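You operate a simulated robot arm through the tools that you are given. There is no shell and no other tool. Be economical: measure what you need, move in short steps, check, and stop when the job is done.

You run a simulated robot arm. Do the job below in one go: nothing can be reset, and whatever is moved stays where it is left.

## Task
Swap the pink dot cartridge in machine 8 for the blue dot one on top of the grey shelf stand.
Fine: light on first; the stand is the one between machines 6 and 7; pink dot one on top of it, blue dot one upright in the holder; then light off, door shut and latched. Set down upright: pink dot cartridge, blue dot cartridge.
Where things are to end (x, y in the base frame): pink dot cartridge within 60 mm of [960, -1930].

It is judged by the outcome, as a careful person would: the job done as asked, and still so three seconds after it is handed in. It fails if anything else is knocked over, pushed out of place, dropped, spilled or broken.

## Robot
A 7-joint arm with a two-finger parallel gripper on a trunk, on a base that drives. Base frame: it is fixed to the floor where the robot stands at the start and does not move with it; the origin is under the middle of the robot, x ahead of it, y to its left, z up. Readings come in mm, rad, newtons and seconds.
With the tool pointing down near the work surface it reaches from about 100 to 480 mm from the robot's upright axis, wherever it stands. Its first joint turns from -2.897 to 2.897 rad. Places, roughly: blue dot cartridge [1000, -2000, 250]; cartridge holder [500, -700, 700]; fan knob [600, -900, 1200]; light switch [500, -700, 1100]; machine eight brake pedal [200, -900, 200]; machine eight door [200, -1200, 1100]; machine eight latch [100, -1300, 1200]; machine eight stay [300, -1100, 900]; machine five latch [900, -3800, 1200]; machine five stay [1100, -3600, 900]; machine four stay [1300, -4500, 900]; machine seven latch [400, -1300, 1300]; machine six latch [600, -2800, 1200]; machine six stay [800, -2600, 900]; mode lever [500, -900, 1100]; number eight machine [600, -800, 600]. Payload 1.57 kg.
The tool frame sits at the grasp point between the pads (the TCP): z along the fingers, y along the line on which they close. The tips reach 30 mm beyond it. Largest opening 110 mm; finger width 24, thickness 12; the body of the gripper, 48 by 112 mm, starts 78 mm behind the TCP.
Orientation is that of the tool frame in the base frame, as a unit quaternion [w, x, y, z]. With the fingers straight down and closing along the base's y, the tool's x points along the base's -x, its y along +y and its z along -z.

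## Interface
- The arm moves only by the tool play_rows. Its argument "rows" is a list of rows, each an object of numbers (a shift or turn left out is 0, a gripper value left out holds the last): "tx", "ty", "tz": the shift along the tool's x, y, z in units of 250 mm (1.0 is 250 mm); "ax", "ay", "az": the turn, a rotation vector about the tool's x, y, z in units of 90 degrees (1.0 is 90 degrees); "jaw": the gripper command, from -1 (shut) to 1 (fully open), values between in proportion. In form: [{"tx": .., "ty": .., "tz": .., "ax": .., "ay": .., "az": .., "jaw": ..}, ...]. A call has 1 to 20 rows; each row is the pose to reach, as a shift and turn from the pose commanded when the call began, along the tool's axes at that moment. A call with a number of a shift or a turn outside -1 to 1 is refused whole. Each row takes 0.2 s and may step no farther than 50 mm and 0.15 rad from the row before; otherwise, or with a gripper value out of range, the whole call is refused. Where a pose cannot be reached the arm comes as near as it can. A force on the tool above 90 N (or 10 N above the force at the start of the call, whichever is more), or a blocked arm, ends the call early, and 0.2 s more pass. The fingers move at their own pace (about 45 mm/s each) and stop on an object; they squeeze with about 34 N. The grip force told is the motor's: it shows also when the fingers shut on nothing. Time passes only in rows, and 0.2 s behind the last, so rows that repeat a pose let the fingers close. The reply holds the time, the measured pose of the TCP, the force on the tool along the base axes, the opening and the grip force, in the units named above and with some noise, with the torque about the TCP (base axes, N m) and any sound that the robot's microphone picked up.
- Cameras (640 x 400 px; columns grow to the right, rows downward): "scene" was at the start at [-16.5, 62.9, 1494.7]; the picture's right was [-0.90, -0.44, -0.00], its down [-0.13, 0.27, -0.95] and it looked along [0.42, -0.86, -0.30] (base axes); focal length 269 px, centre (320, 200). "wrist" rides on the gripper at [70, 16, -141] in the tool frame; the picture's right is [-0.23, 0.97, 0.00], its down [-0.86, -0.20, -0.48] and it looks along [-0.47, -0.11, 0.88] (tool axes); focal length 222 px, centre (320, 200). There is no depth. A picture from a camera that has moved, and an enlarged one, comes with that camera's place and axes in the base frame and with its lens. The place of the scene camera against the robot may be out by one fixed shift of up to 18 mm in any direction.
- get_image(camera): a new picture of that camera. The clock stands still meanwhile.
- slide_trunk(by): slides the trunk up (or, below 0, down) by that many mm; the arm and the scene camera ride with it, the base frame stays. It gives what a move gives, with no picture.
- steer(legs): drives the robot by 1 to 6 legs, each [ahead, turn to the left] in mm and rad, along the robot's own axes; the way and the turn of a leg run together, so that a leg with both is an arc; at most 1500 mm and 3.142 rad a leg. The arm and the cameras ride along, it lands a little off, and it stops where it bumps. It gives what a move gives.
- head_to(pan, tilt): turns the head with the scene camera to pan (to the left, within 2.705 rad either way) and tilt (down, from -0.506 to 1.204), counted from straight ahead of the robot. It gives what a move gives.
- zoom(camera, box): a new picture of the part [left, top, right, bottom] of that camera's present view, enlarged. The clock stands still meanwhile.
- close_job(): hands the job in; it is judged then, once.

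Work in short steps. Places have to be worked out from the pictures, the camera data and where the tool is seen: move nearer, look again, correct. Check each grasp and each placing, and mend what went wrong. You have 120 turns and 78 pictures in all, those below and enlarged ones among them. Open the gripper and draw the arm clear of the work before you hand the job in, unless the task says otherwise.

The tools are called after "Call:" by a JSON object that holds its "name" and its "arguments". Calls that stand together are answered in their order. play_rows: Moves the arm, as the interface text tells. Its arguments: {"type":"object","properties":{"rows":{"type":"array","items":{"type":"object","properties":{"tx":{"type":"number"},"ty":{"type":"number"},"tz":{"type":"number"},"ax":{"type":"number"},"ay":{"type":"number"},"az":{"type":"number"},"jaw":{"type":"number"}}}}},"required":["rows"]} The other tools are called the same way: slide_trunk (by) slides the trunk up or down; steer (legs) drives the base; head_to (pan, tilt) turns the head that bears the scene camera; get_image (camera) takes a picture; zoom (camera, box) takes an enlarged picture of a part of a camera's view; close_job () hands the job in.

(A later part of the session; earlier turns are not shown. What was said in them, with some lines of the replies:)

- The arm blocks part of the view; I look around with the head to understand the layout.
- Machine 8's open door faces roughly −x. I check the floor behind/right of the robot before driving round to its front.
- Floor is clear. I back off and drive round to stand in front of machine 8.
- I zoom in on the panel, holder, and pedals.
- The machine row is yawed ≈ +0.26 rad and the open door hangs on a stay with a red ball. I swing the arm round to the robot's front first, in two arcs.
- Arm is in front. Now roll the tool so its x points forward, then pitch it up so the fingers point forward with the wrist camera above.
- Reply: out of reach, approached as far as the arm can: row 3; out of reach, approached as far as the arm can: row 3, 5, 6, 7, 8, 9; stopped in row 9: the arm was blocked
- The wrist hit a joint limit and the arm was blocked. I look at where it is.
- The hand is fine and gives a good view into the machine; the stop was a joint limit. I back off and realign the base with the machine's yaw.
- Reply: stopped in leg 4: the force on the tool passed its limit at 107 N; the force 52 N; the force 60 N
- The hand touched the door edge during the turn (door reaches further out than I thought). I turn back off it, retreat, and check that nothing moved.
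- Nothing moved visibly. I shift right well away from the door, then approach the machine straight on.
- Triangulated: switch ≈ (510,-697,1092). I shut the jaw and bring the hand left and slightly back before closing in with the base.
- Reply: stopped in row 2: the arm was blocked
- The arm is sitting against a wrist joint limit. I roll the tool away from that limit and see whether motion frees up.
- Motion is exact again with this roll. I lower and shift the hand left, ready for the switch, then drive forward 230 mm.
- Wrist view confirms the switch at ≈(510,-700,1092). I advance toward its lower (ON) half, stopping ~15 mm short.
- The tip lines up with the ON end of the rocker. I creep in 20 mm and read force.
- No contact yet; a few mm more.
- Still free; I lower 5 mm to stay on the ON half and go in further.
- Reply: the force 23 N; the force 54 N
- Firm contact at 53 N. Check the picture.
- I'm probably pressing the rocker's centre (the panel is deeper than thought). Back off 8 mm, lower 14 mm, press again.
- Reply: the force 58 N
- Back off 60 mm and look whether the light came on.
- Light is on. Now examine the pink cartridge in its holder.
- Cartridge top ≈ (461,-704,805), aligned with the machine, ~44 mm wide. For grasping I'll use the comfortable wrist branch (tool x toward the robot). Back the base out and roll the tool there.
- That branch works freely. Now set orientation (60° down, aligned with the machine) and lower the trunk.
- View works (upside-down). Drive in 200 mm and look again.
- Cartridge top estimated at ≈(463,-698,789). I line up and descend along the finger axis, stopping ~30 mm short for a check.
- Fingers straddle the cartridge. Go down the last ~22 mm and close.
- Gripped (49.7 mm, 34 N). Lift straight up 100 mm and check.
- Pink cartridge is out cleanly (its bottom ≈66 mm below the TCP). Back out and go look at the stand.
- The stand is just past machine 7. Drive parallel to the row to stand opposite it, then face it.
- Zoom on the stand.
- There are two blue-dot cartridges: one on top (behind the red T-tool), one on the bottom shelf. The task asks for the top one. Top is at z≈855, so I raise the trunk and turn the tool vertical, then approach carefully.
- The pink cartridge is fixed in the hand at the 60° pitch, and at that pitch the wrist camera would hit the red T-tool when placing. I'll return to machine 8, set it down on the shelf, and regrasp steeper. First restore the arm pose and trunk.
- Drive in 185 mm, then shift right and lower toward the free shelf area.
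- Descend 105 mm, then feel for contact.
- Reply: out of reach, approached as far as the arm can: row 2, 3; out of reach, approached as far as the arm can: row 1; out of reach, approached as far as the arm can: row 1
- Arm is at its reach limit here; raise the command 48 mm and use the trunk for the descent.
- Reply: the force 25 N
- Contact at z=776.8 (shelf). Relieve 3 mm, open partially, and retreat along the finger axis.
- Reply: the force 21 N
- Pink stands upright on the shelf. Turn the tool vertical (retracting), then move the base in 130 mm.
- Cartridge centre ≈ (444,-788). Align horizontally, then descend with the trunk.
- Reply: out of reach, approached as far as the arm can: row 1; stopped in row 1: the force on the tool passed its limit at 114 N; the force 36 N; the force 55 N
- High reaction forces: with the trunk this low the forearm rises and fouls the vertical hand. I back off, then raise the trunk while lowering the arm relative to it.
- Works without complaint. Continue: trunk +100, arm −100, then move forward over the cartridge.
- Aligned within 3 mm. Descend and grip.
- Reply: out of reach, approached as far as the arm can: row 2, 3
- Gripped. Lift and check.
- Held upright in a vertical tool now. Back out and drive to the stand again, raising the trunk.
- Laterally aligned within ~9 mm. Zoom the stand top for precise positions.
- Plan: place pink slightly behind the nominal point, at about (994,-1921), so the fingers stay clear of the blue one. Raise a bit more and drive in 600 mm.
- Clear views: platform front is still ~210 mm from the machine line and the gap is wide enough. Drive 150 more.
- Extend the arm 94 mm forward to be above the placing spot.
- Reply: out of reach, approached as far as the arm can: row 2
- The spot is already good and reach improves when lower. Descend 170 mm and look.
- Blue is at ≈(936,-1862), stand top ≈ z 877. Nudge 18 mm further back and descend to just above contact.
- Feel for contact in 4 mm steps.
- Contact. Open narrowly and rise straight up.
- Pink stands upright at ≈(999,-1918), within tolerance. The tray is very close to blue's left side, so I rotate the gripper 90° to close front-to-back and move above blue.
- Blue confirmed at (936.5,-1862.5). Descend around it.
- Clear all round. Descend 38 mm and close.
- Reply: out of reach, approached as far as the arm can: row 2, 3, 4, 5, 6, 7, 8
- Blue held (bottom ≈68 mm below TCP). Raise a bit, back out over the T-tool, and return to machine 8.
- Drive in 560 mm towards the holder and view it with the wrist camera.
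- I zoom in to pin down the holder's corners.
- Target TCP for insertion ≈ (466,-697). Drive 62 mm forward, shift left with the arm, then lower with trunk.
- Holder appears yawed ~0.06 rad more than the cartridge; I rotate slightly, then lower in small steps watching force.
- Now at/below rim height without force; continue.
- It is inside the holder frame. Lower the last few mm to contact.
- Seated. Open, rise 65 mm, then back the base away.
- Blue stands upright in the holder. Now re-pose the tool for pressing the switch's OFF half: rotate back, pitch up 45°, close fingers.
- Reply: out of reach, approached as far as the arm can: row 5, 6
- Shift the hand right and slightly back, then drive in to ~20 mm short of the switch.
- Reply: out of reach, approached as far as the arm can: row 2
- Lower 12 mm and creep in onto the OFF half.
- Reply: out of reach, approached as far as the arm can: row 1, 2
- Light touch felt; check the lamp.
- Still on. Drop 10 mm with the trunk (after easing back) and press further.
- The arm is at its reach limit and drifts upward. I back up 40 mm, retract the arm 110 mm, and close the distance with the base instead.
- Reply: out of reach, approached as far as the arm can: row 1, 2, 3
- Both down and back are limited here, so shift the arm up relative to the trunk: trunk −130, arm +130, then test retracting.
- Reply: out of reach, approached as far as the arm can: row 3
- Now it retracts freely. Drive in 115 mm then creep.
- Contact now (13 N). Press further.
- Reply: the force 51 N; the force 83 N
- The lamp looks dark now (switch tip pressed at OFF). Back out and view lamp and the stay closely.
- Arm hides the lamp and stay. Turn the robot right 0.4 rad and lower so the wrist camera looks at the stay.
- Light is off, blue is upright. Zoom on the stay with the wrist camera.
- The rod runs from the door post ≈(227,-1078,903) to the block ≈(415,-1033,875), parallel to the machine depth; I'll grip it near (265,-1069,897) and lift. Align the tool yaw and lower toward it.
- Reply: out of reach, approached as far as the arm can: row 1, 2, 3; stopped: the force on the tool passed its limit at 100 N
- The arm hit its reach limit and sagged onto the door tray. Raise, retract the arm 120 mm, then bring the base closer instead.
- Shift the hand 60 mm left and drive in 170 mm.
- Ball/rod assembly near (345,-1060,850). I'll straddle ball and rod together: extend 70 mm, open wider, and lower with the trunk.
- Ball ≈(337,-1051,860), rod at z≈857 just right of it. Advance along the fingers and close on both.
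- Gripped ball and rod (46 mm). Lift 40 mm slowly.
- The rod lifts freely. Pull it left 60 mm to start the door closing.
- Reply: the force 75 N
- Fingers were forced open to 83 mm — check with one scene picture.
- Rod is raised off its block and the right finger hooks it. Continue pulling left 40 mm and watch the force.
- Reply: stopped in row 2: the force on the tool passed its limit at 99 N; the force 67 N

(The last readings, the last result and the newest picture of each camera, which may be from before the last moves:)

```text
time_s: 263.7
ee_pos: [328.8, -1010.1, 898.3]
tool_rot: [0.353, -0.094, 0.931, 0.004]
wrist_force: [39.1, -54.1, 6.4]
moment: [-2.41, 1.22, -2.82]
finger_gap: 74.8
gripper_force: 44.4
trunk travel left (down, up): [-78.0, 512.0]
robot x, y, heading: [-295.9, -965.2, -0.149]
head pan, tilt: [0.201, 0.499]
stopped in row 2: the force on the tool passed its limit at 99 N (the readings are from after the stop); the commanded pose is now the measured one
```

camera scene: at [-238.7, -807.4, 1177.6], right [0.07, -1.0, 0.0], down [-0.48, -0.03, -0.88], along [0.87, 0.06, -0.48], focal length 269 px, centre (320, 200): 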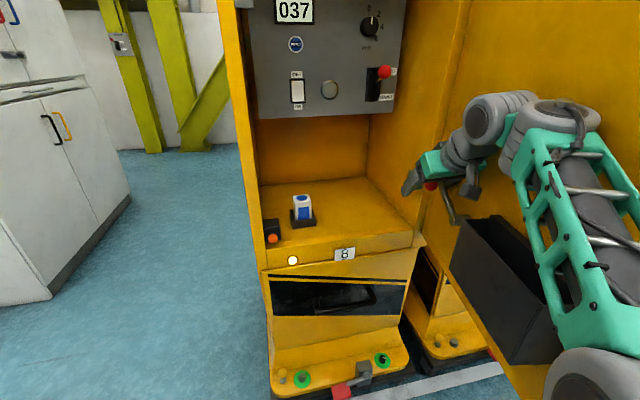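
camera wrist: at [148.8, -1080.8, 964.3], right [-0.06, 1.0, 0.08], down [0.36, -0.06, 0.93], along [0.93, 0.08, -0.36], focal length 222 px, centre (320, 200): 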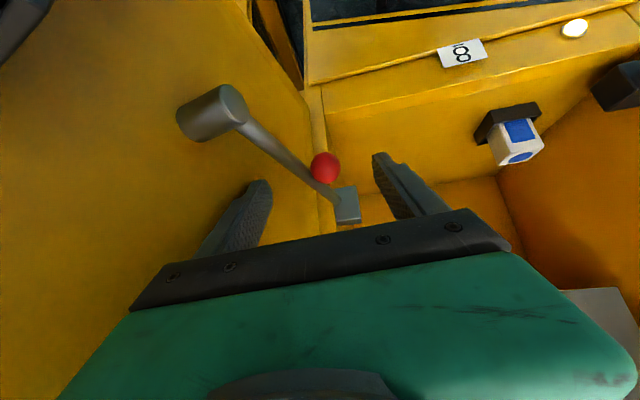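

Pulling left is radial to the hinge (no leverage). Ease back, then push the ball inward (+d), which turns the door closed.

Call:
{"name": "play_rows", "arguments": {"rows": [{"ty": -0.06}, {"ty": -0.08}, {"ty": -0.08}]}}

Call:
{"name": "play_rows", "arguments": {"rows": [{"tx": -0.015, "ty": 0.0016, "tz": 0.013}, {"tx": -0.03, "ty": 0.003, "tz": 0.026}, {"tx": -0.045, "ty": 0.005, "tz": 0.039}, {"tx": -0.06, "ty": 0.006, "tz": 0.052}, {"tx": -0.06, "ty": 0.006, "tz": 0.052}]}}

```text
time_s: 264.5
ee_pos: [328.8, -1022.3, 897.2]
tool_rot: [0.35, -0.1, 0.932, 0.006]
wrist_force: [2.8, -36.3, -11.8]
moment: [-1.98, 0.99, -4.64]
finger_gap: 63.4
gripper_force: 44.8
trunk travel left (down, up): [-78.0, 512.0]
robot x, y, heading: [-292.9, -967.0, -0.144]
head pan, tilt: [0.201, 0.499]
```

```text
time_s: 265.7
ee_pos: [342.0, -1023.7, 904.2]
tool_rot: [0.35, -0.095, 0.932, 0.004]
wrist_force: [-55.7, -55.7, -11.7]
moment: [-1.56, -1.18, -7.05]
finger_gap: 58.6
gripper_force: 45.3
trunk travel left (down, up): [-78.0, 512.0]
robot x, y, heading: [-297.8, -962.5, -0.155]
head pan, tilt: [0.201, 0.499]
```

Test whether the door has actually moved: ease the hand back and see where force and gap settle.

Call:
{"name": "play_rows", "arguments": {"rows": [{"tx": 0.03, "ty": -0.03, "tz": -0.026}, {"tx": 0.045, "ty": -0.06, "tz": -0.04}, {"tx": 0.045, "ty": -0.06, "tz": -0.04}]}}

```text
time_s: 266.5
ee_pos: [340.5, -1031.1, 903.7]
tool_rot: [0.356, -0.103, 0.929, 0.004]
wrist_force: [60.1, -31.4, 14.6]
moment: [-3.06, 0.0, -1.14]
finger_gap: 52.9
gripper_force: 45.0
trunk travel left (down, up): [-78.0, 512.0]
robot x, y, heading: [-294.5, -962.8, -0.14]
head pan, tilt: [0.201, 0.499]
```

The object stays where moved, so the door has rotated (stiff hinge). Release, retreat along the fingers, and back away; then check once.

Call:
{"name": "play_rows", "arguments": {"rows": [{"jaw": 1}, {"jaw": 1}, {"jaw": 1}, {"jaw": 1}, {"jaw": 1}, {"tz": -0.15}, {"tz": -0.33}, {"tz": -0.5}]}}

Call:
{"name": "slide_trunk", "arguments": {"by": 150}}

Call:
{"name": "steer", "arguments": {"legs": [[-330, 0]]}}

Call:
{"name": "get_image", "arguments": {"camera": "scene"}}

```text
time_s: 268.3
ee_pos: [251.6, -1039.4, 985.2]
tool_rot: [0.352, -0.106, 0.93, 0.004]
wrist_force: [0.1, -0.2, 0.2]
moment: [0.0, -0.02, 0.02]
finger_gap: 109.9
gripper_force: 0.0
out of reach, approached as far as the arm can: row 8
trunk travel left (down, up): [-78.0, 512.0]
robot x, y, heading: [-298.9, -962.5, -0.139]
head pan, tilt: [0.201, 0.499]
```

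```text
time_s: 270.1
ee_pos: [250.3, -1038.4, 1135.2]
tool_rot: [0.352, -0.107, 0.93, 0.006]
wrist_force: [0.7, -0.1, -0.8]
moment: [-0.01, 0.05, -0.01]
finger_gap: 110.2
gripper_force: 0.1
trunk travel left (down, up): [-228.0, 362.0]
robot x, y, heading: [-296.2, -967.7, -0.142]
head pan, tilt: [0.201, 0.499]
```

```text
time_s: 272.2
ee_pos: [-78.4, -993.3, 1135.6]
tool_rot: [0.352, -0.107, 0.93, 0.005]
wrist_force: [0.7, -0.5, 0.9]
moment: [-0.01, -0.02, 0.0]
finger_gap: 110.2
gripper_force: 0.0
trunk travel left (down, up): [-228.0, 362.0]
robot x, y, heading: [-630.1, -920.0, -0.132]
head pan, tilt: [0.201, 0.499]
```

```text
2 pictures are left
camera scene: at [-570.9, -758.0, 1326.9], right [0.06, -1.0, 0.0], down [-0.48, -0.03, -0.88], along [0.88, 0.06, -0.48], focal length 269 px, centre (320, 200)
```

scene: 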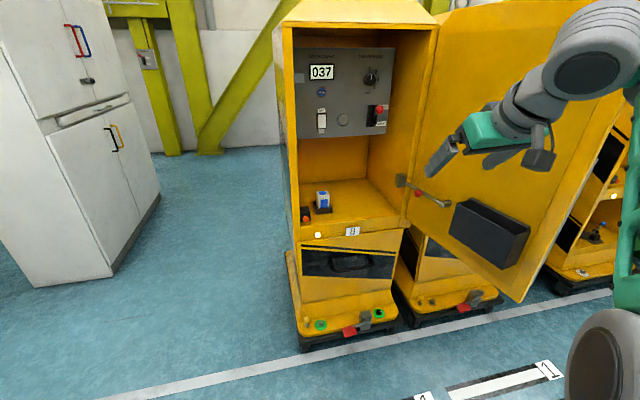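

The door did not move: too little leverage near the hinge. New plan: regrip, swing the rod up ~90° about its door post (lever becomes ~150 mm), then pull the door toward closing while the rod is clear. Return to the pre-grasp pose.

Call:
{"name": "steer", "arguments": {"legs": [[331, 0]]}}

Call:
{"name": "slide_trunk", "arguments": {"by": -150}}

```text
time_s: 274.4
ee_pos: [247.3, -1037.6, 1135.5]
tool_rot: [0.352, -0.107, 0.93, 0.004]
wrist_force: [0.7, -0.7, -0.3]
moment: [0.0, 0.01, -0.02]
finger_gap: 110.0
gripper_force: 0.0
trunk travel left (down, up): [-228.0, 362.0]
robot x, y, heading: [-298.7, -962.2, -0.146]
head pan, tilt: [0.201, 0.499]
```

```text
time_s: 276.2
ee_pos: [248.5, -1037.7, 985.2]
tool_rot: [0.352, -0.106, 0.93, 0.005]
wrist_force: [-0.7, 0.4, 0.0]
moment: [0.04, -0.02, 0.01]
finger_gap: 109.9
gripper_force: 0.0
trunk travel left (down, up): [-78.0, 512.0]
robot x, y, heading: [-303.3, -965.7, -0.14]
head pan, tilt: [0.201, 0.499]
```

Call:
{"name": "play_rows", "arguments": {"rows": [{"tx": 0.043, "ty": -0.122, "tz": 0.133, "jaw": 0.55}, {"tx": 0.083, "ty": -0.124, "tz": 0.257}, {"tx": 0.103, "ty": -0.129, "tz": 0.357}, {"tx": 0.103, "ty": -0.129, "tz": 0.357}, {"tx": 0.091, "ty": -0.126, "tz": 0.485}, {"tx": 0.079, "ty": -0.119, "tz": 0.615}, {"tx": 0.079, "ty": -0.119, "tz": 0.615, "jaw": -1}, {"tx": 0.079, "ty": -0.119, "tz": 0.615}, {"tx": 0.079, "ty": -0.119, "tz": 0.615}, {"tx": 0.079, "ty": -0.119, "tz": 0.615}, {"tx": 0.079, "ty": -0.119, "tz": 0.615}]}}

```text
time_s: 278.6
ee_pos: [340.0, -1054.7, 858.9]
tool_rot: [0.354, -0.108, 0.929, 0.004]
wrist_force: [5.0, 5.8, 10.8]
moment: [-4.42, -0.43, -0.03]
finger_gap: 46.2
gripper_force: 45.1
trunk travel left (down, up): [-78.0, 512.0]
robot x, y, heading: [-299.4, -963.4, -0.135]
head pan, tilt: [0.201, 0.499]
```

Same grip. Swing the rod up along its arc to ~60°.

Call:
{"name": "play_rows", "arguments": {"rows": [{"tx": -0.05, "ty": -0.009, "tz": -0.075}, {"tx": -0.08, "ty": -0.023, "tz": -0.16}, {"tx": -0.086, "ty": -0.042, "tz": -0.249}, {"tx": -0.069, "ty": -0.065, "tz": -0.334}]}}

```text
time_s: 279.6
ee_pos: [303.8, -1078.4, 929.0]
tool_rot: [0.35, -0.105, 0.931, 0.005]
wrist_force: [38.8, 5.0, -14.1]
moment: [-0.98, -0.83, 0.92]
finger_gap: 46.9
gripper_force: 45.4
trunk travel left (down, up): [-78.0, 512.0]
robot x, y, heading: [-303.6, -961.7, -0.129]
head pan, tilt: [0.201, 0.499]
```

Rod is up ~55°, off the block. Pull left 50 mm now (lever ≈110 mm).

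Call:
{"name": "play_rows", "arguments": {"rows": [{"tx": -0.003, "ty": 0.04}, {"tx": -0.006, "ty": 0.08}, {"tx": -0.009, "ty": 0.12}, {"tx": -0.012, "ty": 0.16}, {"tx": -0.015, "ty": 0.2}, {"tx": -0.015, "ty": 0.2}]}}

```text
time_s: 281.0
ee_pos: [294.6, -1035.1, 931.6]
tool_rot: [0.351, -0.099, 0.931, 0.006]
wrist_force: [13.8, -44.8, -12.7]
moment: [-2.23, -1.07, -5.69]
finger_gap: 55.5
gripper_force: 44.9
trunk travel left (down, up): [-78.0, 512.0]
robot x, y, heading: [-299.2, -962.5, -0.146]
head pan, tilt: [0.201, 0.499]
```

Force only 45 N with 43 mm motion—probably moving. Pull further, curving inward.

Call:
{"name": "play_rows", "arguments": {"rows": [{"tx": -0.01, "ty": 0.04, "tz": 0.006}, {"tx": -0.022, "ty": 0.08, "tz": 0.014}, {"tx": -0.034, "ty": 0.12, "tz": 0.022}, {"tx": -0.046, "ty": 0.16, "tz": 0.03}, {"tx": -0.058, "ty": 0.2, "tz": 0.038}, {"tx": -0.058, "ty": 0.2, "tz": 0.038}]}}

```text
time_s: 281.8
ee_pos: [297.2, -1016.3, 931.7]
tool_rot: [0.348, -0.083, 0.934, 0.001]
wrist_force: [13.9, -46.3, 5.3]
moment: [-3.52, 1.08, -4.89]
finger_gap: 68.8
gripper_force: 44.5
trunk travel left (down, up): [-78.0, 512.0]
robot x, y, heading: [-299.8, -959.0, -0.164]
head pan, tilt: [0.201, 0.499]
stopped in row 4: the force on the tool passed its limit at 95 N (the readings are from after the stop); the commanded pose is now the measured one
```

I need to know whether the door is moving; use one picture.

Call:
{"name": "get_image", "arguments": {"camera": "scene"}}

```text
1 pictures are left
camera scene: at [-239.6, -808.8, 1178.0], right [0.04, -1.0, 0.0], down [-0.48, -0.01, -0.88], along [0.88, 0.04, -0.48], focal length 269 px, centre (320, 200)
```

scene: 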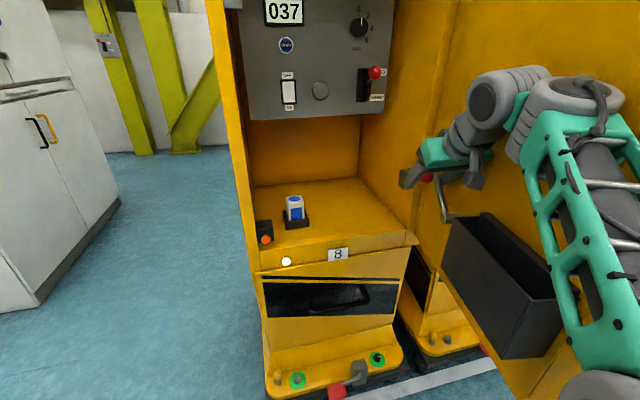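

The door has moved slightly (~4°), so it is stiff/damped but free. Keep pulling slowly for longer.

Call:
{"name": "play_rows", "arguments": {"rows": [{"ty": 0.005}, {"ty": 0.01}, {"ty": 0.015}, {"ty": 0.02}, {"ty": 0.025}, {"ty": 0.03}, {"ty": 0.035}, {"ty": 0.04}, {"ty": 0.045}, {"ty": 0.05}, {"ty": 0.055}, {"ty": 0.06}, {"ty": 0.065}, {"ty": 0.07}, {"ty": 0.075}, {"ty": 0.08}, {"ty": 0.085}, {"ty": 0.09}, {"ty": 0.095}, {"ty": 0.1}]}}

```text
time_s: 284.7
ee_pos: [297.3, -1008.2, 930.4]
tool_rot: [0.352, -0.07, 0.934, -0.003]
wrist_force: [29.4, -49.9, 10.8]
moment: [-4.61, 2.69, -4.69]
finger_gap: 75.2
gripper_force: 45.2
trunk travel left (down, up): [-78.0, 512.0]
robot x, y, heading: [-301.8, -959.4, -0.17]
head pan, tilt: [0.201, 0.499]
stopped in row 14: the force on the tool passed its limit at 91 N (the readings are from after the stop); the commanded pose is now the measured one
```

Stuck again under the gripper's limited pull. I ease right and try swinging the rod past vertical so it stays off the block.

Call:
{"name": "play_rows", "arguments": {"rows": [{"ty": -0.06}, {"ty": -0.12}, {"ty": -0.12}, {"tx": 0.038, "ty": -0.148, "tz": -0.078}, {"tx": 0.095, "ty": -0.176, "tz": -0.141}, {"tx": 0.143, "ty": -0.195, "tz": -0.174}, {"tx": 0.196, "ty": -0.21, "tz": -0.199}, {"tx": 0.252, "ty": -0.228, "tz": -0.212}]}}

```text
time_s: 286.5
ee_pos: [220.1, -1066.3, 933.7]
tool_rot: [0.351, -0.082, 0.933, -0.001]
wrist_force: [-1.2, 1.0, 0.2]
moment: [-0.13, -0.1, -0.14]
finger_gap: 0.0
gripper_force: 21.5
trunk travel left (down, up): [-78.0, 512.0]
robot x, y, heading: [-295.1, -962.6, -0.165]
head pan, tilt: [0.201, 0.499]
```

The rod slipped from the grip; I use the last picture to see where it ended up.

Call:
{"name": "get_image", "arguments": {"camera": "wrist"}}

```text
0 pictures are left
camera wrist: at [73.9, -1067.2, 994.5], right [0.02, 1.0, 0.09], down [0.35, -0.09, 0.93], along [0.94, 0.01, -0.35], focal length 222 px, centre (320, 200)
```

wrist: 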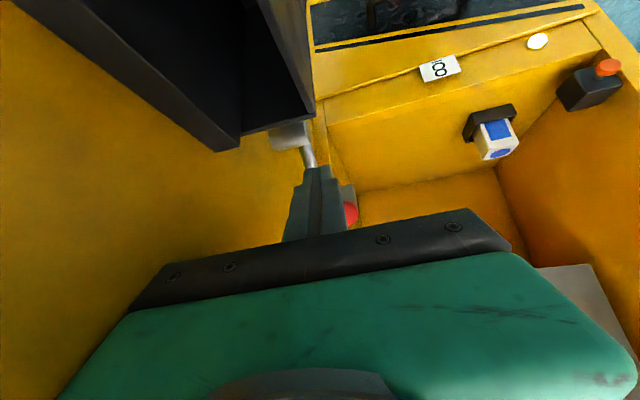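

The rod now stays up off the block on its own. With no pictures left I proceed by geometry: retreat, and go around to the outside of the door edge.

Call:
{"name": "steer", "arguments": {"legs": [[-450, 0], [0, -0.45], [430, 0]]}}

```text
time_s: 292.7
ee_pos: [33.7, -1458.4, 934.1]
tool_rot: [0.342, 0.13, 0.927, -0.079]
wrist_force: [-0.7, 0.7, 0.4]
moment: [-0.01, -0.02, -0.03]
finger_gap: 0.0
gripper_force: 21.5
trunk travel left (down, up): [-78.0, 512.0]
robot x, y, heading: [-390.5, -1137.1, -0.617]
head pan, tilt: [0.201, 0.499]
```

Positioned outside the door. Turn left to meet it.

Call:
{"name": "steer", "arguments": {"legs": [[0, 0.25]]}}

Call:
{"name": "steer", "arguments": {"legs": [[0, 0.25]]}}

```text
time_s: 294.0
ee_pos: [99.5, -1343.0, 934.3]
tool_rot: [0.349, 0.013, 0.936, -0.037]
wrist_force: [-0.3, 0.4, -0.2]
moment: [-0.06, -0.02, -0.03]
finger_gap: 0.0
gripper_force: 21.4
trunk travel left (down, up): [-78.0, 512.0]
robot x, y, heading: [-390.1, -1140.0, -0.369]
head pan, tilt: [0.201, 0.499]
```

```text
time_s: 295.2
ee_pos: [134.2, -1217.6, 933.4]
tool_rot: [0.351, -0.102, 0.931, 0.006]
wrist_force: [0.1, 0.1, 0.3]
moment: [-0.03, 0.0, -0.02]
finger_gap: 0.2
gripper_force: 21.5
trunk travel left (down, up): [-78.0, 512.0]
robot x, y, heading: [-393.9, -1139.3, -0.12]
head pan, tilt: [0.201, 0.499]
```

The hand has passed the door's former line with no blockage, so the door is swinging. Keep turning.

Call:
{"name": "steer", "arguments": {"legs": [[0, 0.3]]}}

Call:
{"name": "steer", "arguments": {"legs": [[0, 0.3]]}}

```text
time_s: 296.6
ee_pos: [133.5, -1058.7, 933.9]
tool_rot: [0.346, -0.24, 0.905, 0.059]
wrist_force: [0.5, 0.2, -1.6]
moment: [-0.02, 0.0, -0.04]
finger_gap: 0.3
gripper_force: 20.8
trunk travel left (down, up): [-78.0, 512.0]
robot x, y, heading: [-393.5, -1136.0, 0.18]
head pan, tilt: [0.201, 0.499]
```

```text
time_s: 298.0
ee_pos: [88.0, -907.4, 933.0]
tool_rot: [0.333, -0.373, 0.859, 0.111]
wrist_force: [0.2, 0.5, 0.3]
moment: [0.03, 0.04, -0.01]
finger_gap: 0.1
gripper_force: 21.1
trunk travel left (down, up): [-78.0, 512.0]
robot x, y, heading: [-387.3, -1138.6, 0.478]
head pan, tilt: [0.201, 0.499]
```

Now drive forward to push the door shut; check force in steps.

Call:
{"name": "steer", "arguments": {"legs": [[170, 0]]}}

Call:
{"name": "steer", "arguments": {"legs": [[60, 0]]}}

```text
time_s: 299.4
ee_pos: [235.4, -829.1, 934.8]
tool_rot: [0.333, -0.373, 0.859, 0.111]
wrist_force: [-0.3, 0.2, -0.4]
moment: [-0.01, -0.01, 0.0]
finger_gap: 0.1
gripper_force: 20.8
trunk travel left (down, up): [-78.0, 512.0]
robot x, y, heading: [-242.1, -1064.1, 0.479]
head pan, tilt: [0.201, 0.499]
```

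```text
time_s: 300.4
ee_pos: [266.1, -810.8, 935.3]
tool_rot: [0.327, -0.381, 0.858, 0.103]
wrist_force: [-26.1, -13.1, 3.5]
moment: [-0.12, 0.28, -0.03]
finger_gap: 0.0
gripper_force: 21.1
trunk travel left (down, up): [-78.0, 512.0]
robot x, y, heading: [-203.3, -1042.0, 0.481]
head pan, tilt: [0.201, 0.499]
heard: click
stopped in leg 1: the force on the tool passed its limit at 116 N (the readings are from after the stop); the commanded pose is now the measured one
```

A click was heard as the door shut. Now the latch lever: by earlier views its pivot is near z≈1265 and its handle droops toward the hinge (≈ above my hand). I back off, rise under it, and go back in.

Call:
{"name": "steer", "arguments": {"legs": [[-60, 0]]}}

Call:
{"name": "slide_trunk", "arguments": {"by": 165}}

Call:
{"name": "steer", "arguments": {"legs": [[48, 0]]}}

```text
time_s: 301.4
ee_pos: [215.9, -837.8, 931.2]
tool_rot: [0.327, -0.38, 0.859, 0.104]
wrist_force: [-0.9, -0.1, 0.6]
moment: [0.01, 0.0, -0.01]
finger_gap: 0.2
gripper_force: 21.5
trunk travel left (down, up): [-78.0, 512.0]
robot x, y, heading: [-255.4, -1069.0, 0.484]
head pan, tilt: [0.201, 0.499]
```

```text
time_s: 303.2
ee_pos: [215.7, -837.6, 1096.0]
tool_rot: [0.325, -0.38, 0.86, 0.104]
wrist_force: [-1.3, -0.3, 0.1]
moment: [0.01, -0.02, 0.03]
finger_gap: 0.0
gripper_force: 21.8
trunk travel left (down, up): [-243.0, 347.0]
robot x, y, heading: [-254.7, -1067.7, 0.479]
head pan, tilt: [0.201, 0.499]
```

```text
time_s: 304.2
ee_pos: [259.1, -816.1, 1096.5]
tool_rot: [0.326, -0.38, 0.859, 0.104]
wrist_force: [-0.5, 0.0, -0.1]
moment: [-0.01, -0.03, 0.03]
finger_gap: 0.0
gripper_force: 21.4
trunk travel left (down, up): [-243.0, 347.0]
robot x, y, heading: [-212.1, -1044.5, 0.483]
head pan, tilt: [0.201, 0.499]
```

No contact yet. Raise the trunk in steps to catch the lever.

Call:
{"name": "slide_trunk", "arguments": {"by": 45}}

Call:
{"name": "slide_trunk", "arguments": {"by": 30}}

Call:
{"name": "slide_trunk", "arguments": {"by": 25}}

```text
time_s: 305.0
ee_pos: [260.2, -819.7, 1139.4]
tool_rot: [0.323, -0.379, 0.861, 0.104]
wrist_force: [-4.6, -21.1, -17.4]
moment: [0.9, -0.26, 0.06]
finger_gap: 0.0
gripper_force: 21.9
trunk travel left (down, up): [-288.0, 302.0]
robot x, y, heading: [-213.7, -1042.2, 0.478]
head pan, tilt: [0.201, 0.499]
```

```text
time_s: 305.8
ee_pos: [258.9, -815.5, 1175.1]
tool_rot: [0.329, -0.383, 0.857, 0.106]
wrist_force: [0.2, -1.7, 0.5]
moment: [0.12, 0.07, 0.09]
finger_gap: 0.1
gripper_force: 21.0
trunk travel left (down, up): [-318.0, 272.0]
robot x, y, heading: [-213.4, -1043.0, 0.485]
head pan, tilt: [0.201, 0.499]
```

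```text
time_s: 306.5
ee_pos: [259.2, -816.1, 1195.5]
tool_rot: [0.325, -0.38, 0.86, 0.103]
wrist_force: [-5.1, -1.0, -9.2]
moment: [0.27, -0.28, -0.15]
finger_gap: 0.1
gripper_force: 21.5
trunk travel left (down, up): [-343.0, 247.0]
robot x, y, heading: [-212.7, -1044.8, 0.482]
head pan, tilt: [0.201, 0.499]
```

Contacting something movable. Continue raising.

Call:
{"name": "slide_trunk", "arguments": {"by": 20}}

Call:
{"name": "slide_trunk", "arguments": {"by": 20}}

Call:
{"name": "slide_trunk", "arguments": {"by": 15}}

```text
time_s: 307.2
ee_pos: [253.8, -813.3, 1215.9]
tool_rot: [0.324, -0.384, 0.858, 0.103]
wrist_force: [-51.9, 6.1, -27.3]
moment: [0.16, -1.9, -0.88]
finger_gap: 0.1
gripper_force: 20.6
trunk travel left (down, up): [-363.0, 227.0]
robot x, y, heading: [-210.7, -1045.4, 0.489]
head pan, tilt: [0.201, 0.499]
```

```text
time_s: 307.6
ee_pos: [251.3, -814.5, 1218.2]
tool_rot: [0.313, -0.388, 0.861, 0.103]
wrist_force: [-28.1, 6.7, -8.5]
moment: [-0.07, -0.76, -0.35]
finger_gap: 0.0
gripper_force: 21.2
trunk travel left (down, up): [-371.0, 219.0]
robot x, y, heading: [-211.8, -1046.4, 0.487]
head pan, tilt: [0.201, 0.499]
stopped: the force on the tool passed its limit at 107 N (the readings are from after the stop); the commanded pose is now the measured one
```

```text
time_s: 308.2
ee_pos: [250.1, -815.1, 1217.9]
tool_rot: [0.296, -0.392, 0.865, 0.104]
wrist_force: [-26.4, 7.8, -12.5]
moment: [-0.07, -0.71, -0.29]
finger_gap: 0.2
gripper_force: 21.5
trunk travel left (down, up): [-386.0, 204.0]
robot x, y, heading: [-214.4, -1045.4, 0.492]
head pan, tilt: [0.201, 0.499]
stopped: the force on the tool passed its limit at 93 N (the readings are from after the stop); the commanded pose is now the measured one
```

Hit a firm stop at the height where the lever would be horizontal. I check it stays: lower, then raise again to see whether anything is met at the earlier contact height.

Call:
{"name": "slide_trunk", "arguments": {"by": -120}}

Call:
{"name": "steer", "arguments": {"legs": [[12, 0]]}}

Call:
{"name": "slide_trunk", "arguments": {"by": 42}}

Call:
{"name": "slide_trunk", "arguments": {"by": 15}}

Call:
{"name": "slide_trunk", "arguments": {"by": 20}}

Call:
{"name": "slide_trunk", "arguments": {"by": 15}}

```text
time_s: 309.7
ee_pos: [254.6, -816.1, 1097.4]
tool_rot: [0.299, -0.387, 0.866, 0.104]
wrist_force: [-0.6, -0.6, -0.2]
moment: [0.0, 0.05, 0.01]
finger_gap: 0.1
gripper_force: 21.3
trunk travel left (down, up): [-266.0, 324.0]
robot x, y, heading: [-214.2, -1044.2, 0.486]
head pan, tilt: [0.201, 0.499]
```

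```text
time_s: 310.4
ee_pos: [261.4, -814.0, 1101.5]
tool_rot: [0.301, -0.388, 0.864, 0.105]
wrist_force: [-19.3, -14.6, 13.0]
moment: [0.09, -0.1, -0.1]
finger_gap: 0.0
gripper_force: 21.4
trunk travel left (down, up): [-266.0, 324.0]
robot x, y, heading: [-200.1, -1040.1, 0.49]
head pan, tilt: [0.201, 0.499]
```

```text
time_s: 311.3
ee_pos: [264.2, -821.5, 1139.7]
tool_rot: [0.295, -0.384, 0.869, 0.103]
wrist_force: [-21.3, -57.9, -31.6]
moment: [3.07, -1.22, 0.24]
finger_gap: 0.1
gripper_force: 21.2
trunk travel left (down, up): [-308.0, 282.0]
robot x, y, heading: [-201.0, -1039.0, 0.474]
head pan, tilt: [0.201, 0.499]
```

```text
time_s: 311.9
ee_pos: [265.5, -828.3, 1157.5]
tool_rot: [0.297, -0.383, 0.869, 0.103]
wrist_force: [-15.5, -78.9, -29.8]
moment: [3.96, -1.04, 0.42]
finger_gap: 0.3
gripper_force: 21.7
trunk travel left (down, up): [-323.0, 267.0]
robot x, y, heading: [-201.9, -1043.4, 0.48]
head pan, tilt: [0.201, 0.499]
```

```text
time_s: 312.6
ee_pos: [261.0, -809.8, 1180.5]
tool_rot: [0.304, -0.392, 0.862, 0.103]
wrist_force: [-21.3, 6.9, 9.5]
moment: [0.4, 0.02, 0.49]
finger_gap: 0.0
gripper_force: 21.1
trunk travel left (down, up): [-343.0, 247.0]
robot x, y, heading: [-203.0, -1038.5, 0.493]
head pan, tilt: [0.201, 0.499]
```

```text
time_s: 313.2
ee_pos: [261.0, -811.6, 1188.0]
tool_rot: [0.295, -0.389, 0.867, 0.103]
wrist_force: [-41.1, 3.8, -39.6]
moment: [0.84, -2.69, -1.12]
finger_gap: 0.0
gripper_force: 21.6
trunk travel left (down, up): [-358.0, 232.0]
robot x, y, heading: [-203.9, -1039.4, 0.487]
head pan, tilt: [0.201, 0.499]
```

That was the knob's end: the finger slipped past it without turning the lever. I back off, lower, shift 45 mm toward the lever's pivot, go back in and raise again.

Call:
{"name": "steer", "arguments": {"legs": [[-100, 0]]}}

Call:
{"name": "slide_trunk", "arguments": {"by": -72}}

Call:
{"name": "play_rows", "arguments": {"rows": [{"tx": -0.04, "ty": 0.076, "tz": 0.025}, {"tx": -0.0816, "ty": 0.152, "tz": 0.051}]}}

Call:
{"name": "steer", "arguments": {"legs": [[88, 0]]}}

```text
time_s: 314.4
ee_pos: [177.1, -860.1, 1191.5]
tool_rot: [0.299, -0.388, 0.865, 0.105]
wrist_force: [0.3, 0.4, 0.7]
moment: [0.0, 0.0, -0.02]
finger_gap: 0.0
gripper_force: 21.7
trunk travel left (down, up): [-358.0, 232.0]
robot x, y, heading: [-289.8, -1086.8, 0.49]
head pan, tilt: [0.201, 0.499]
```

```text
time_s: 315.4
ee_pos: [177.1, -859.1, 1118.7]
tool_rot: [0.3, -0.388, 0.865, 0.104]
wrist_force: [1.3, 0.2, 1.1]
moment: [-0.02, -0.03, 0.01]
finger_gap: 0.2
gripper_force: 20.9
trunk travel left (down, up): [-286.0, 304.0]
robot x, y, heading: [-290.3, -1084.7, 0.484]
head pan, tilt: [0.201, 0.499]
```

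```text
time_s: 316.1
ee_pos: [164.2, -816.1, 1119.4]
tool_rot: [0.3, -0.387, 0.866, 0.103]
wrist_force: [0.0, -0.1, 0.0]
moment: [0.01, -0.01, 0.01]
finger_gap: 0.0
gripper_force: 20.9
trunk travel left (down, up): [-286.0, 304.0]
robot x, y, heading: [-289.6, -1089.6, 0.489]
head pan, tilt: [0.201, 0.499]
```

```text
time_s: 317.1
ee_pos: [242.6, -772.7, 1119.7]
tool_rot: [0.3, -0.387, 0.866, 0.103]
wrist_force: [-0.2, 0.5, -0.1]
moment: [0.01, -0.02, -0.01]
finger_gap: 0.0
gripper_force: 21.6
trunk travel left (down, up): [-286.0, 304.0]
robot x, y, heading: [-212.5, -1049.1, 0.492]
head pan, tilt: [0.201, 0.499]
```

Under the lever bar now (r≈323). Raise in steps.

Call:
{"name": "slide_trunk", "arguments": {"by": 30}}

Call:
{"name": "slide_trunk", "arguments": {"by": 20}}

Call:
{"name": "slide_trunk", "arguments": {"by": 20}}

Call:
{"name": "slide_trunk", "arguments": {"by": 15}}

```text
time_s: 317.9
ee_pos: [241.9, -772.4, 1149.7]
tool_rot: [0.298, -0.389, 0.865, 0.104]
wrist_force: [-12.0, 0.0, -14.4]
moment: [0.85, -0.98, -0.76]
finger_gap: 0.1
gripper_force: 21.4
trunk travel left (down, up): [-316.0, 274.0]
robot x, y, heading: [-211.5, -1043.6, 0.491]
head pan, tilt: [0.201, 0.499]
```

```text
time_s: 318.6
ee_pos: [238.1, -771.5, 1165.3]
tool_rot: [0.295, -0.39, 0.866, 0.103]
wrist_force: [-59.0, 2.7, -38.6]
moment: [1.43, -4.73, -3.49]
finger_gap: 0.0
gripper_force: 21.7
trunk travel left (down, up): [-336.0, 254.0]
robot x, y, heading: [-212.0, -1043.5, 0.488]
head pan, tilt: [0.201, 0.499]
```

```text
time_s: 318.9
ee_pos: [235.6, -772.6, 1165.4]
tool_rot: [0.286, -0.392, 0.868, 0.102]
wrist_force: [-32.3, 4.8, -11.3]
moment: [0.23, -2.35, -1.65]
finger_gap: 0.0
gripper_force: 20.8
trunk travel left (down, up): [-340.0, 250.0]
robot x, y, heading: [-214.9, -1046.8, 0.498]
head pan, tilt: [0.201, 0.499]
stopped: the force on the tool passed its limit at 116 N (the readings are from after the stop); the commanded pose is now the measured one
```

```text
time_s: 319.5
ee_pos: [234.2, -775.0, 1166.5]
tool_rot: [0.272, -0.392, 0.873, 0.103]
wrist_force: [-35.0, 2.8, -14.5]
moment: [0.54, -2.5, -1.85]
finger_gap: 0.0
gripper_force: 21.2
trunk travel left (down, up): [-353.0, 237.0]
robot x, y, heading: [-215.8, -1044.7, 0.497]
head pan, tilt: [0.201, 0.499]
stopped: the force on the tool passed its limit at 99 N (the readings are from after the stop); the commanded pose is now the measured one
```

The lever isn't rising: my finger's 50° slope mostly pushes back instead of up. I back off and flatten the tool pitch by ~30° for a truer upward push.

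Call:
{"name": "steer", "arguments": {"legs": [[-130, 0]]}}

Call:
{"name": "play_rows", "arguments": {"rows": [{"tx": -0.105, "tz": -0.028, "ay": -0.0833}, {"tx": -0.21, "tz": -0.057, "ay": -0.1667}, {"tx": -0.314, "tz": -0.085, "ay": -0.25}, {"tx": -0.419, "tz": -0.114, "ay": -0.333}]}}

```text
time_s: 320.8
ee_pos: [124.1, -837.7, 1164.5]
tool_rot: [0.273, -0.39, 0.873, 0.103]
wrist_force: [-0.2, -0.6, -0.2]
moment: [0.03, -0.03, -0.04]
finger_gap: 0.0
gripper_force: 21.2
trunk travel left (down, up): [-353.0, 237.0]
robot x, y, heading: [-328.9, -1111.8, 0.494]
head pan, tilt: [0.201, 0.499]
```

```text
time_s: 321.8
ee_pos: [170.2, -783.3, 1248.0]
tool_rot: [0.491, -0.349, 0.773, 0.201]
wrist_force: [0.3, -0.6, -0.1]
moment: [0.02, 0.03, -0.01]
finger_gap: 0.0
gripper_force: 20.7
trunk travel left (down, up): [-353.0, 237.0]
robot x, y, heading: [-325.9, -1109.9, 0.495]
head pan, tilt: [0.201, 0.499]
```

Flat pitch (26°) works. Lower 98 mm, shift right, drive in beneath the lever.

Call:
{"name": "slide_trunk", "arguments": {"by": -98}}

Call:
{"name": "play_rows", "arguments": {"rows": [{"tx": 0.057, "ty": -0.1135, "tz": -0.11}]}}

Call:
{"name": "steer", "arguments": {"legs": [[84, 0]]}}

Call:
{"name": "slide_trunk", "arguments": {"by": 25}}

Call:
{"name": "slide_trunk", "arguments": {"by": 15}}

Call:
{"name": "slide_trunk", "arguments": {"by": 15}}

```text
time_s: 323.1
ee_pos: [169.1, -784.1, 1151.2]
tool_rot: [0.49, -0.35, 0.773, 0.2]
wrist_force: [0.1, 0.5, 0.2]
moment: [0.03, 0.0, 0.0]
finger_gap: 0.3
gripper_force: 21.1
trunk travel left (down, up): [-255.0, 335.0]
robot x, y, heading: [-331.3, -1107.8, 0.492]
head pan, tilt: [0.201, 0.499]
```

```text
time_s: 323.5
ee_pos: [169.1, -826.0, 1149.8]
tool_rot: [0.49, -0.349, 0.773, 0.2]
wrist_force: [1.0, -0.3, -0.3]
moment: [0.03, -0.03, -0.03]
finger_gap: 0.1
gripper_force: 21.2
trunk travel left (down, up): [-255.0, 335.0]
robot x, y, heading: [-328.6, -1111.3, 0.495]
head pan, tilt: [0.201, 0.499]
```

```text
time_s: 324.6
ee_pos: [243.1, -786.0, 1150.4]
tool_rot: [0.491, -0.349, 0.773, 0.2]
wrist_force: [0.1, -0.7, -0.4]
moment: [0.01, 0.01, -0.01]
finger_gap: 0.0
gripper_force: 21.6
trunk travel left (down, up): [-255.0, 335.0]
robot x, y, heading: [-257.1, -1069.1, 0.498]
head pan, tilt: [0.201, 0.499]
```

```text
time_s: 325.3
ee_pos: [244.6, -785.7, 1174.7]
tool_rot: [0.49, -0.349, 0.773, 0.2]
wrist_force: [0.7, 0.4, -0.4]
moment: [-0.01, -0.01, -0.05]
finger_gap: 0.0
gripper_force: 21.3
trunk travel left (down, up): [-280.0, 310.0]
robot x, y, heading: [-255.9, -1067.0, 0.491]
head pan, tilt: [0.201, 0.499]
```

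```text
time_s: 325.9
ee_pos: [243.3, -785.4, 1189.9]
tool_rot: [0.49, -0.349, 0.773, 0.2]
wrist_force: [0.3, 0.4, -0.4]
moment: [0.03, -0.03, 0.01]
finger_gap: 0.1
gripper_force: 21.7
trunk travel left (down, up): [-295.0, 295.0]
robot x, y, heading: [-257.2, -1066.8, 0.494]
head pan, tilt: [0.201, 0.499]
```

```text
time_s: 326.5
ee_pos: [243.9, -785.0, 1204.3]
tool_rot: [0.49, -0.349, 0.773, 0.2]
wrist_force: [0.0, 0.2, -1.0]
moment: [0.02, -0.02, 0.0]
finger_gap: 0.1
gripper_force: 21.5
trunk travel left (down, up): [-310.0, 280.0]
robot x, y, heading: [-255.5, -1066.3, 0.497]
head pan, tilt: [0.201, 0.499]
```

No contact yet; keep raising.

Call:
{"name": "slide_trunk", "arguments": {"by": 15}}

Call:
{"name": "slide_trunk", "arguments": {"by": 15}}

Call:
{"name": "slide_trunk", "arguments": {"by": 15}}

Call:
{"name": "slide_trunk", "arguments": {"by": 15}}

Call:
{"name": "slide_trunk", "arguments": {"by": 15}}

```text
time_s: 327.2
ee_pos: [243.7, -784.8, 1220.3]
tool_rot: [0.49, -0.35, 0.773, 0.201]
wrist_force: [-0.9, 0.2, -0.9]
moment: [0.02, 0.01, -0.01]
finger_gap: 0.0
gripper_force: 21.3
trunk travel left (down, up): [-325.0, 265.0]
robot x, y, heading: [-254.9, -1066.9, 0.495]
head pan, tilt: [0.201, 0.499]
```

```text
time_s: 327.8
ee_pos: [243.9, -785.1, 1226.0]
tool_rot: [0.482, -0.35, 0.778, 0.2]
wrist_force: [-19.0, -8.1, -42.3]
moment: [0.7, 0.02, -0.28]
finger_gap: 0.0
gripper_force: 21.1
trunk travel left (down, up): [-340.0, 250.0]
robot x, y, heading: [-253.4, -1066.6, 0.494]
head pan, tilt: [0.201, 0.499]
```

```text
time_s: 328.3
ee_pos: [242.1, -785.8, 1226.4]
tool_rot: [0.466, -0.351, 0.787, 0.201]
wrist_force: [-7.3, -1.2, -10.3]
moment: [0.13, -0.01, -0.12]
finger_gap: 0.1
gripper_force: 21.4
trunk travel left (down, up): [-353.0, 237.0]
robot x, y, heading: [-256.5, -1070.8, 0.494]
head pan, tilt: [0.201, 0.499]
stopped: the force on the tool passed its limit at 94 N (the readings are from after the stop); the commanded pose is now the measured one
```

```text
time_s: 328.9
ee_pos: [241.8, -783.0, 1227.1]
tool_rot: [0.453, -0.353, 0.793, 0.201]
wrist_force: [-30.9, -8.8, -66.3]
moment: [1.01, 0.06, -0.44]
finger_gap: 0.0
gripper_force: 21.3
trunk travel left (down, up): [-368.0, 222.0]
robot x, y, heading: [-255.0, -1066.1, 0.493]
head pan, tilt: [0.201, 0.499]
```

```text
time_s: 329.3
ee_pos: [241.7, -785.5, 1226.3]
tool_rot: [0.445, -0.353, 0.798, 0.201]
wrist_force: [-6.8, 0.6, -12.2]
moment: [0.17, -0.06, -0.09]
finger_gap: 0.1
gripper_force: 21.2
trunk travel left (down, up): [-373.0, 217.0]
robot x, y, heading: [-258.6, -1073.6, 0.496]
head pan, tilt: [0.201, 0.499]
stopped: the force on the tool passed its limit at 95 N (the readings are from after the stop); the commanded pose is now the measured one
```

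The lever now meets the finger only at its horizontal height against a firm stop, consistent with being latched. Lower away from it, back off, and open the gripper.

Call:
{"name": "slide_trunk", "arguments": {"by": -60}}

Call:
{"name": "steer", "arguments": {"legs": [[-450, 0]]}}

Call:
{"name": "play_rows", "arguments": {"rows": [{"jaw": 1}, {"jaw": 1}, {"jaw": 1}, {"jaw": 1}, {"jaw": 1}, {"jaw": 1}]}}

```text
time_s: 330.3
ee_pos: [242.3, -788.2, 1167.4]
tool_rot: [0.448, -0.351, 0.798, 0.2]
wrist_force: [0.1, 0.3, -0.8]
moment: [0.01, 0.0, 0.03]
finger_gap: 0.0
gripper_force: 21.1
trunk travel left (down, up): [-313.0, 277.0]
robot x, y, heading: [-256.9, -1065.9, 0.498]
head pan, tilt: [0.201, 0.499]
```

```text
time_s: 333.1
ee_pos: [-152.4, -1000.0, 1168.6]
tool_rot: [0.447, -0.352, 0.797, 0.2]
wrist_force: [-0.2, -0.3, -0.6]
moment: [-0.03, 0.02, 0.01]
finger_gap: 0.0
gripper_force: 21.3
trunk travel left (down, up): [-313.0, 277.0]
robot x, y, heading: [-645.9, -1284.1, 0.495]
head pan, tilt: [0.201, 0.499]
```

```text
time_s: 334.4
ee_pos: [-151.9, -1000.3, 1169.2]
tool_rot: [0.448, -0.352, 0.797, 0.201]
wrist_force: [0.6, -0.4, 0.6]
moment: [-0.02, 0.0, 0.0]
finger_gap: 110.1
gripper_force: 0.0
trunk travel left (down, up): [-313.0, 277.0]
robot x, y, heading: [-647.3, -1282.1, 0.503]
head pan, tilt: [0.201, 0.499]
```

The arm is clear and the gripper is open. I have no pictures left to check the latch, so I hand in now.

Call:
{"name": "close_job", "arguments": {}}

```text
The job is handed in.
```

I handed the job in with the cartridges swapped and the light off, but I could not see whether the door is latched.

- **Light:** I switched it on before the swap. The lamp was dark in the picture taken after I pressed it off.
- **Pink dot cartridge:** it stands upright on top of the stand between machines 6 and 7, at about (999, -1918). That is roughly 41 mm from the target.
- **Blue dot cartridge:** it stands upright in the machine 8 holder. A second blue dot cartridge was on the bottom shelf; I took the one on top, as you asked.
- **Door:** I pushed it shut by position and force alone, because I had used all my pictures. It met a firm stop and I heard a click.
- **Latch:** I pushed the lever up from below, also without pictures. On the last pass my finger met nothing until about the height where the lever would be horizontal, and then a firm stop. I take that to mean it is latched, but I did not confirm it.

The hand hit the door edge once at 107 N and pressed on the door tray once at 100 N. In the pictures I took after the door hit, nothing looked moved. The tray hit got no such check.
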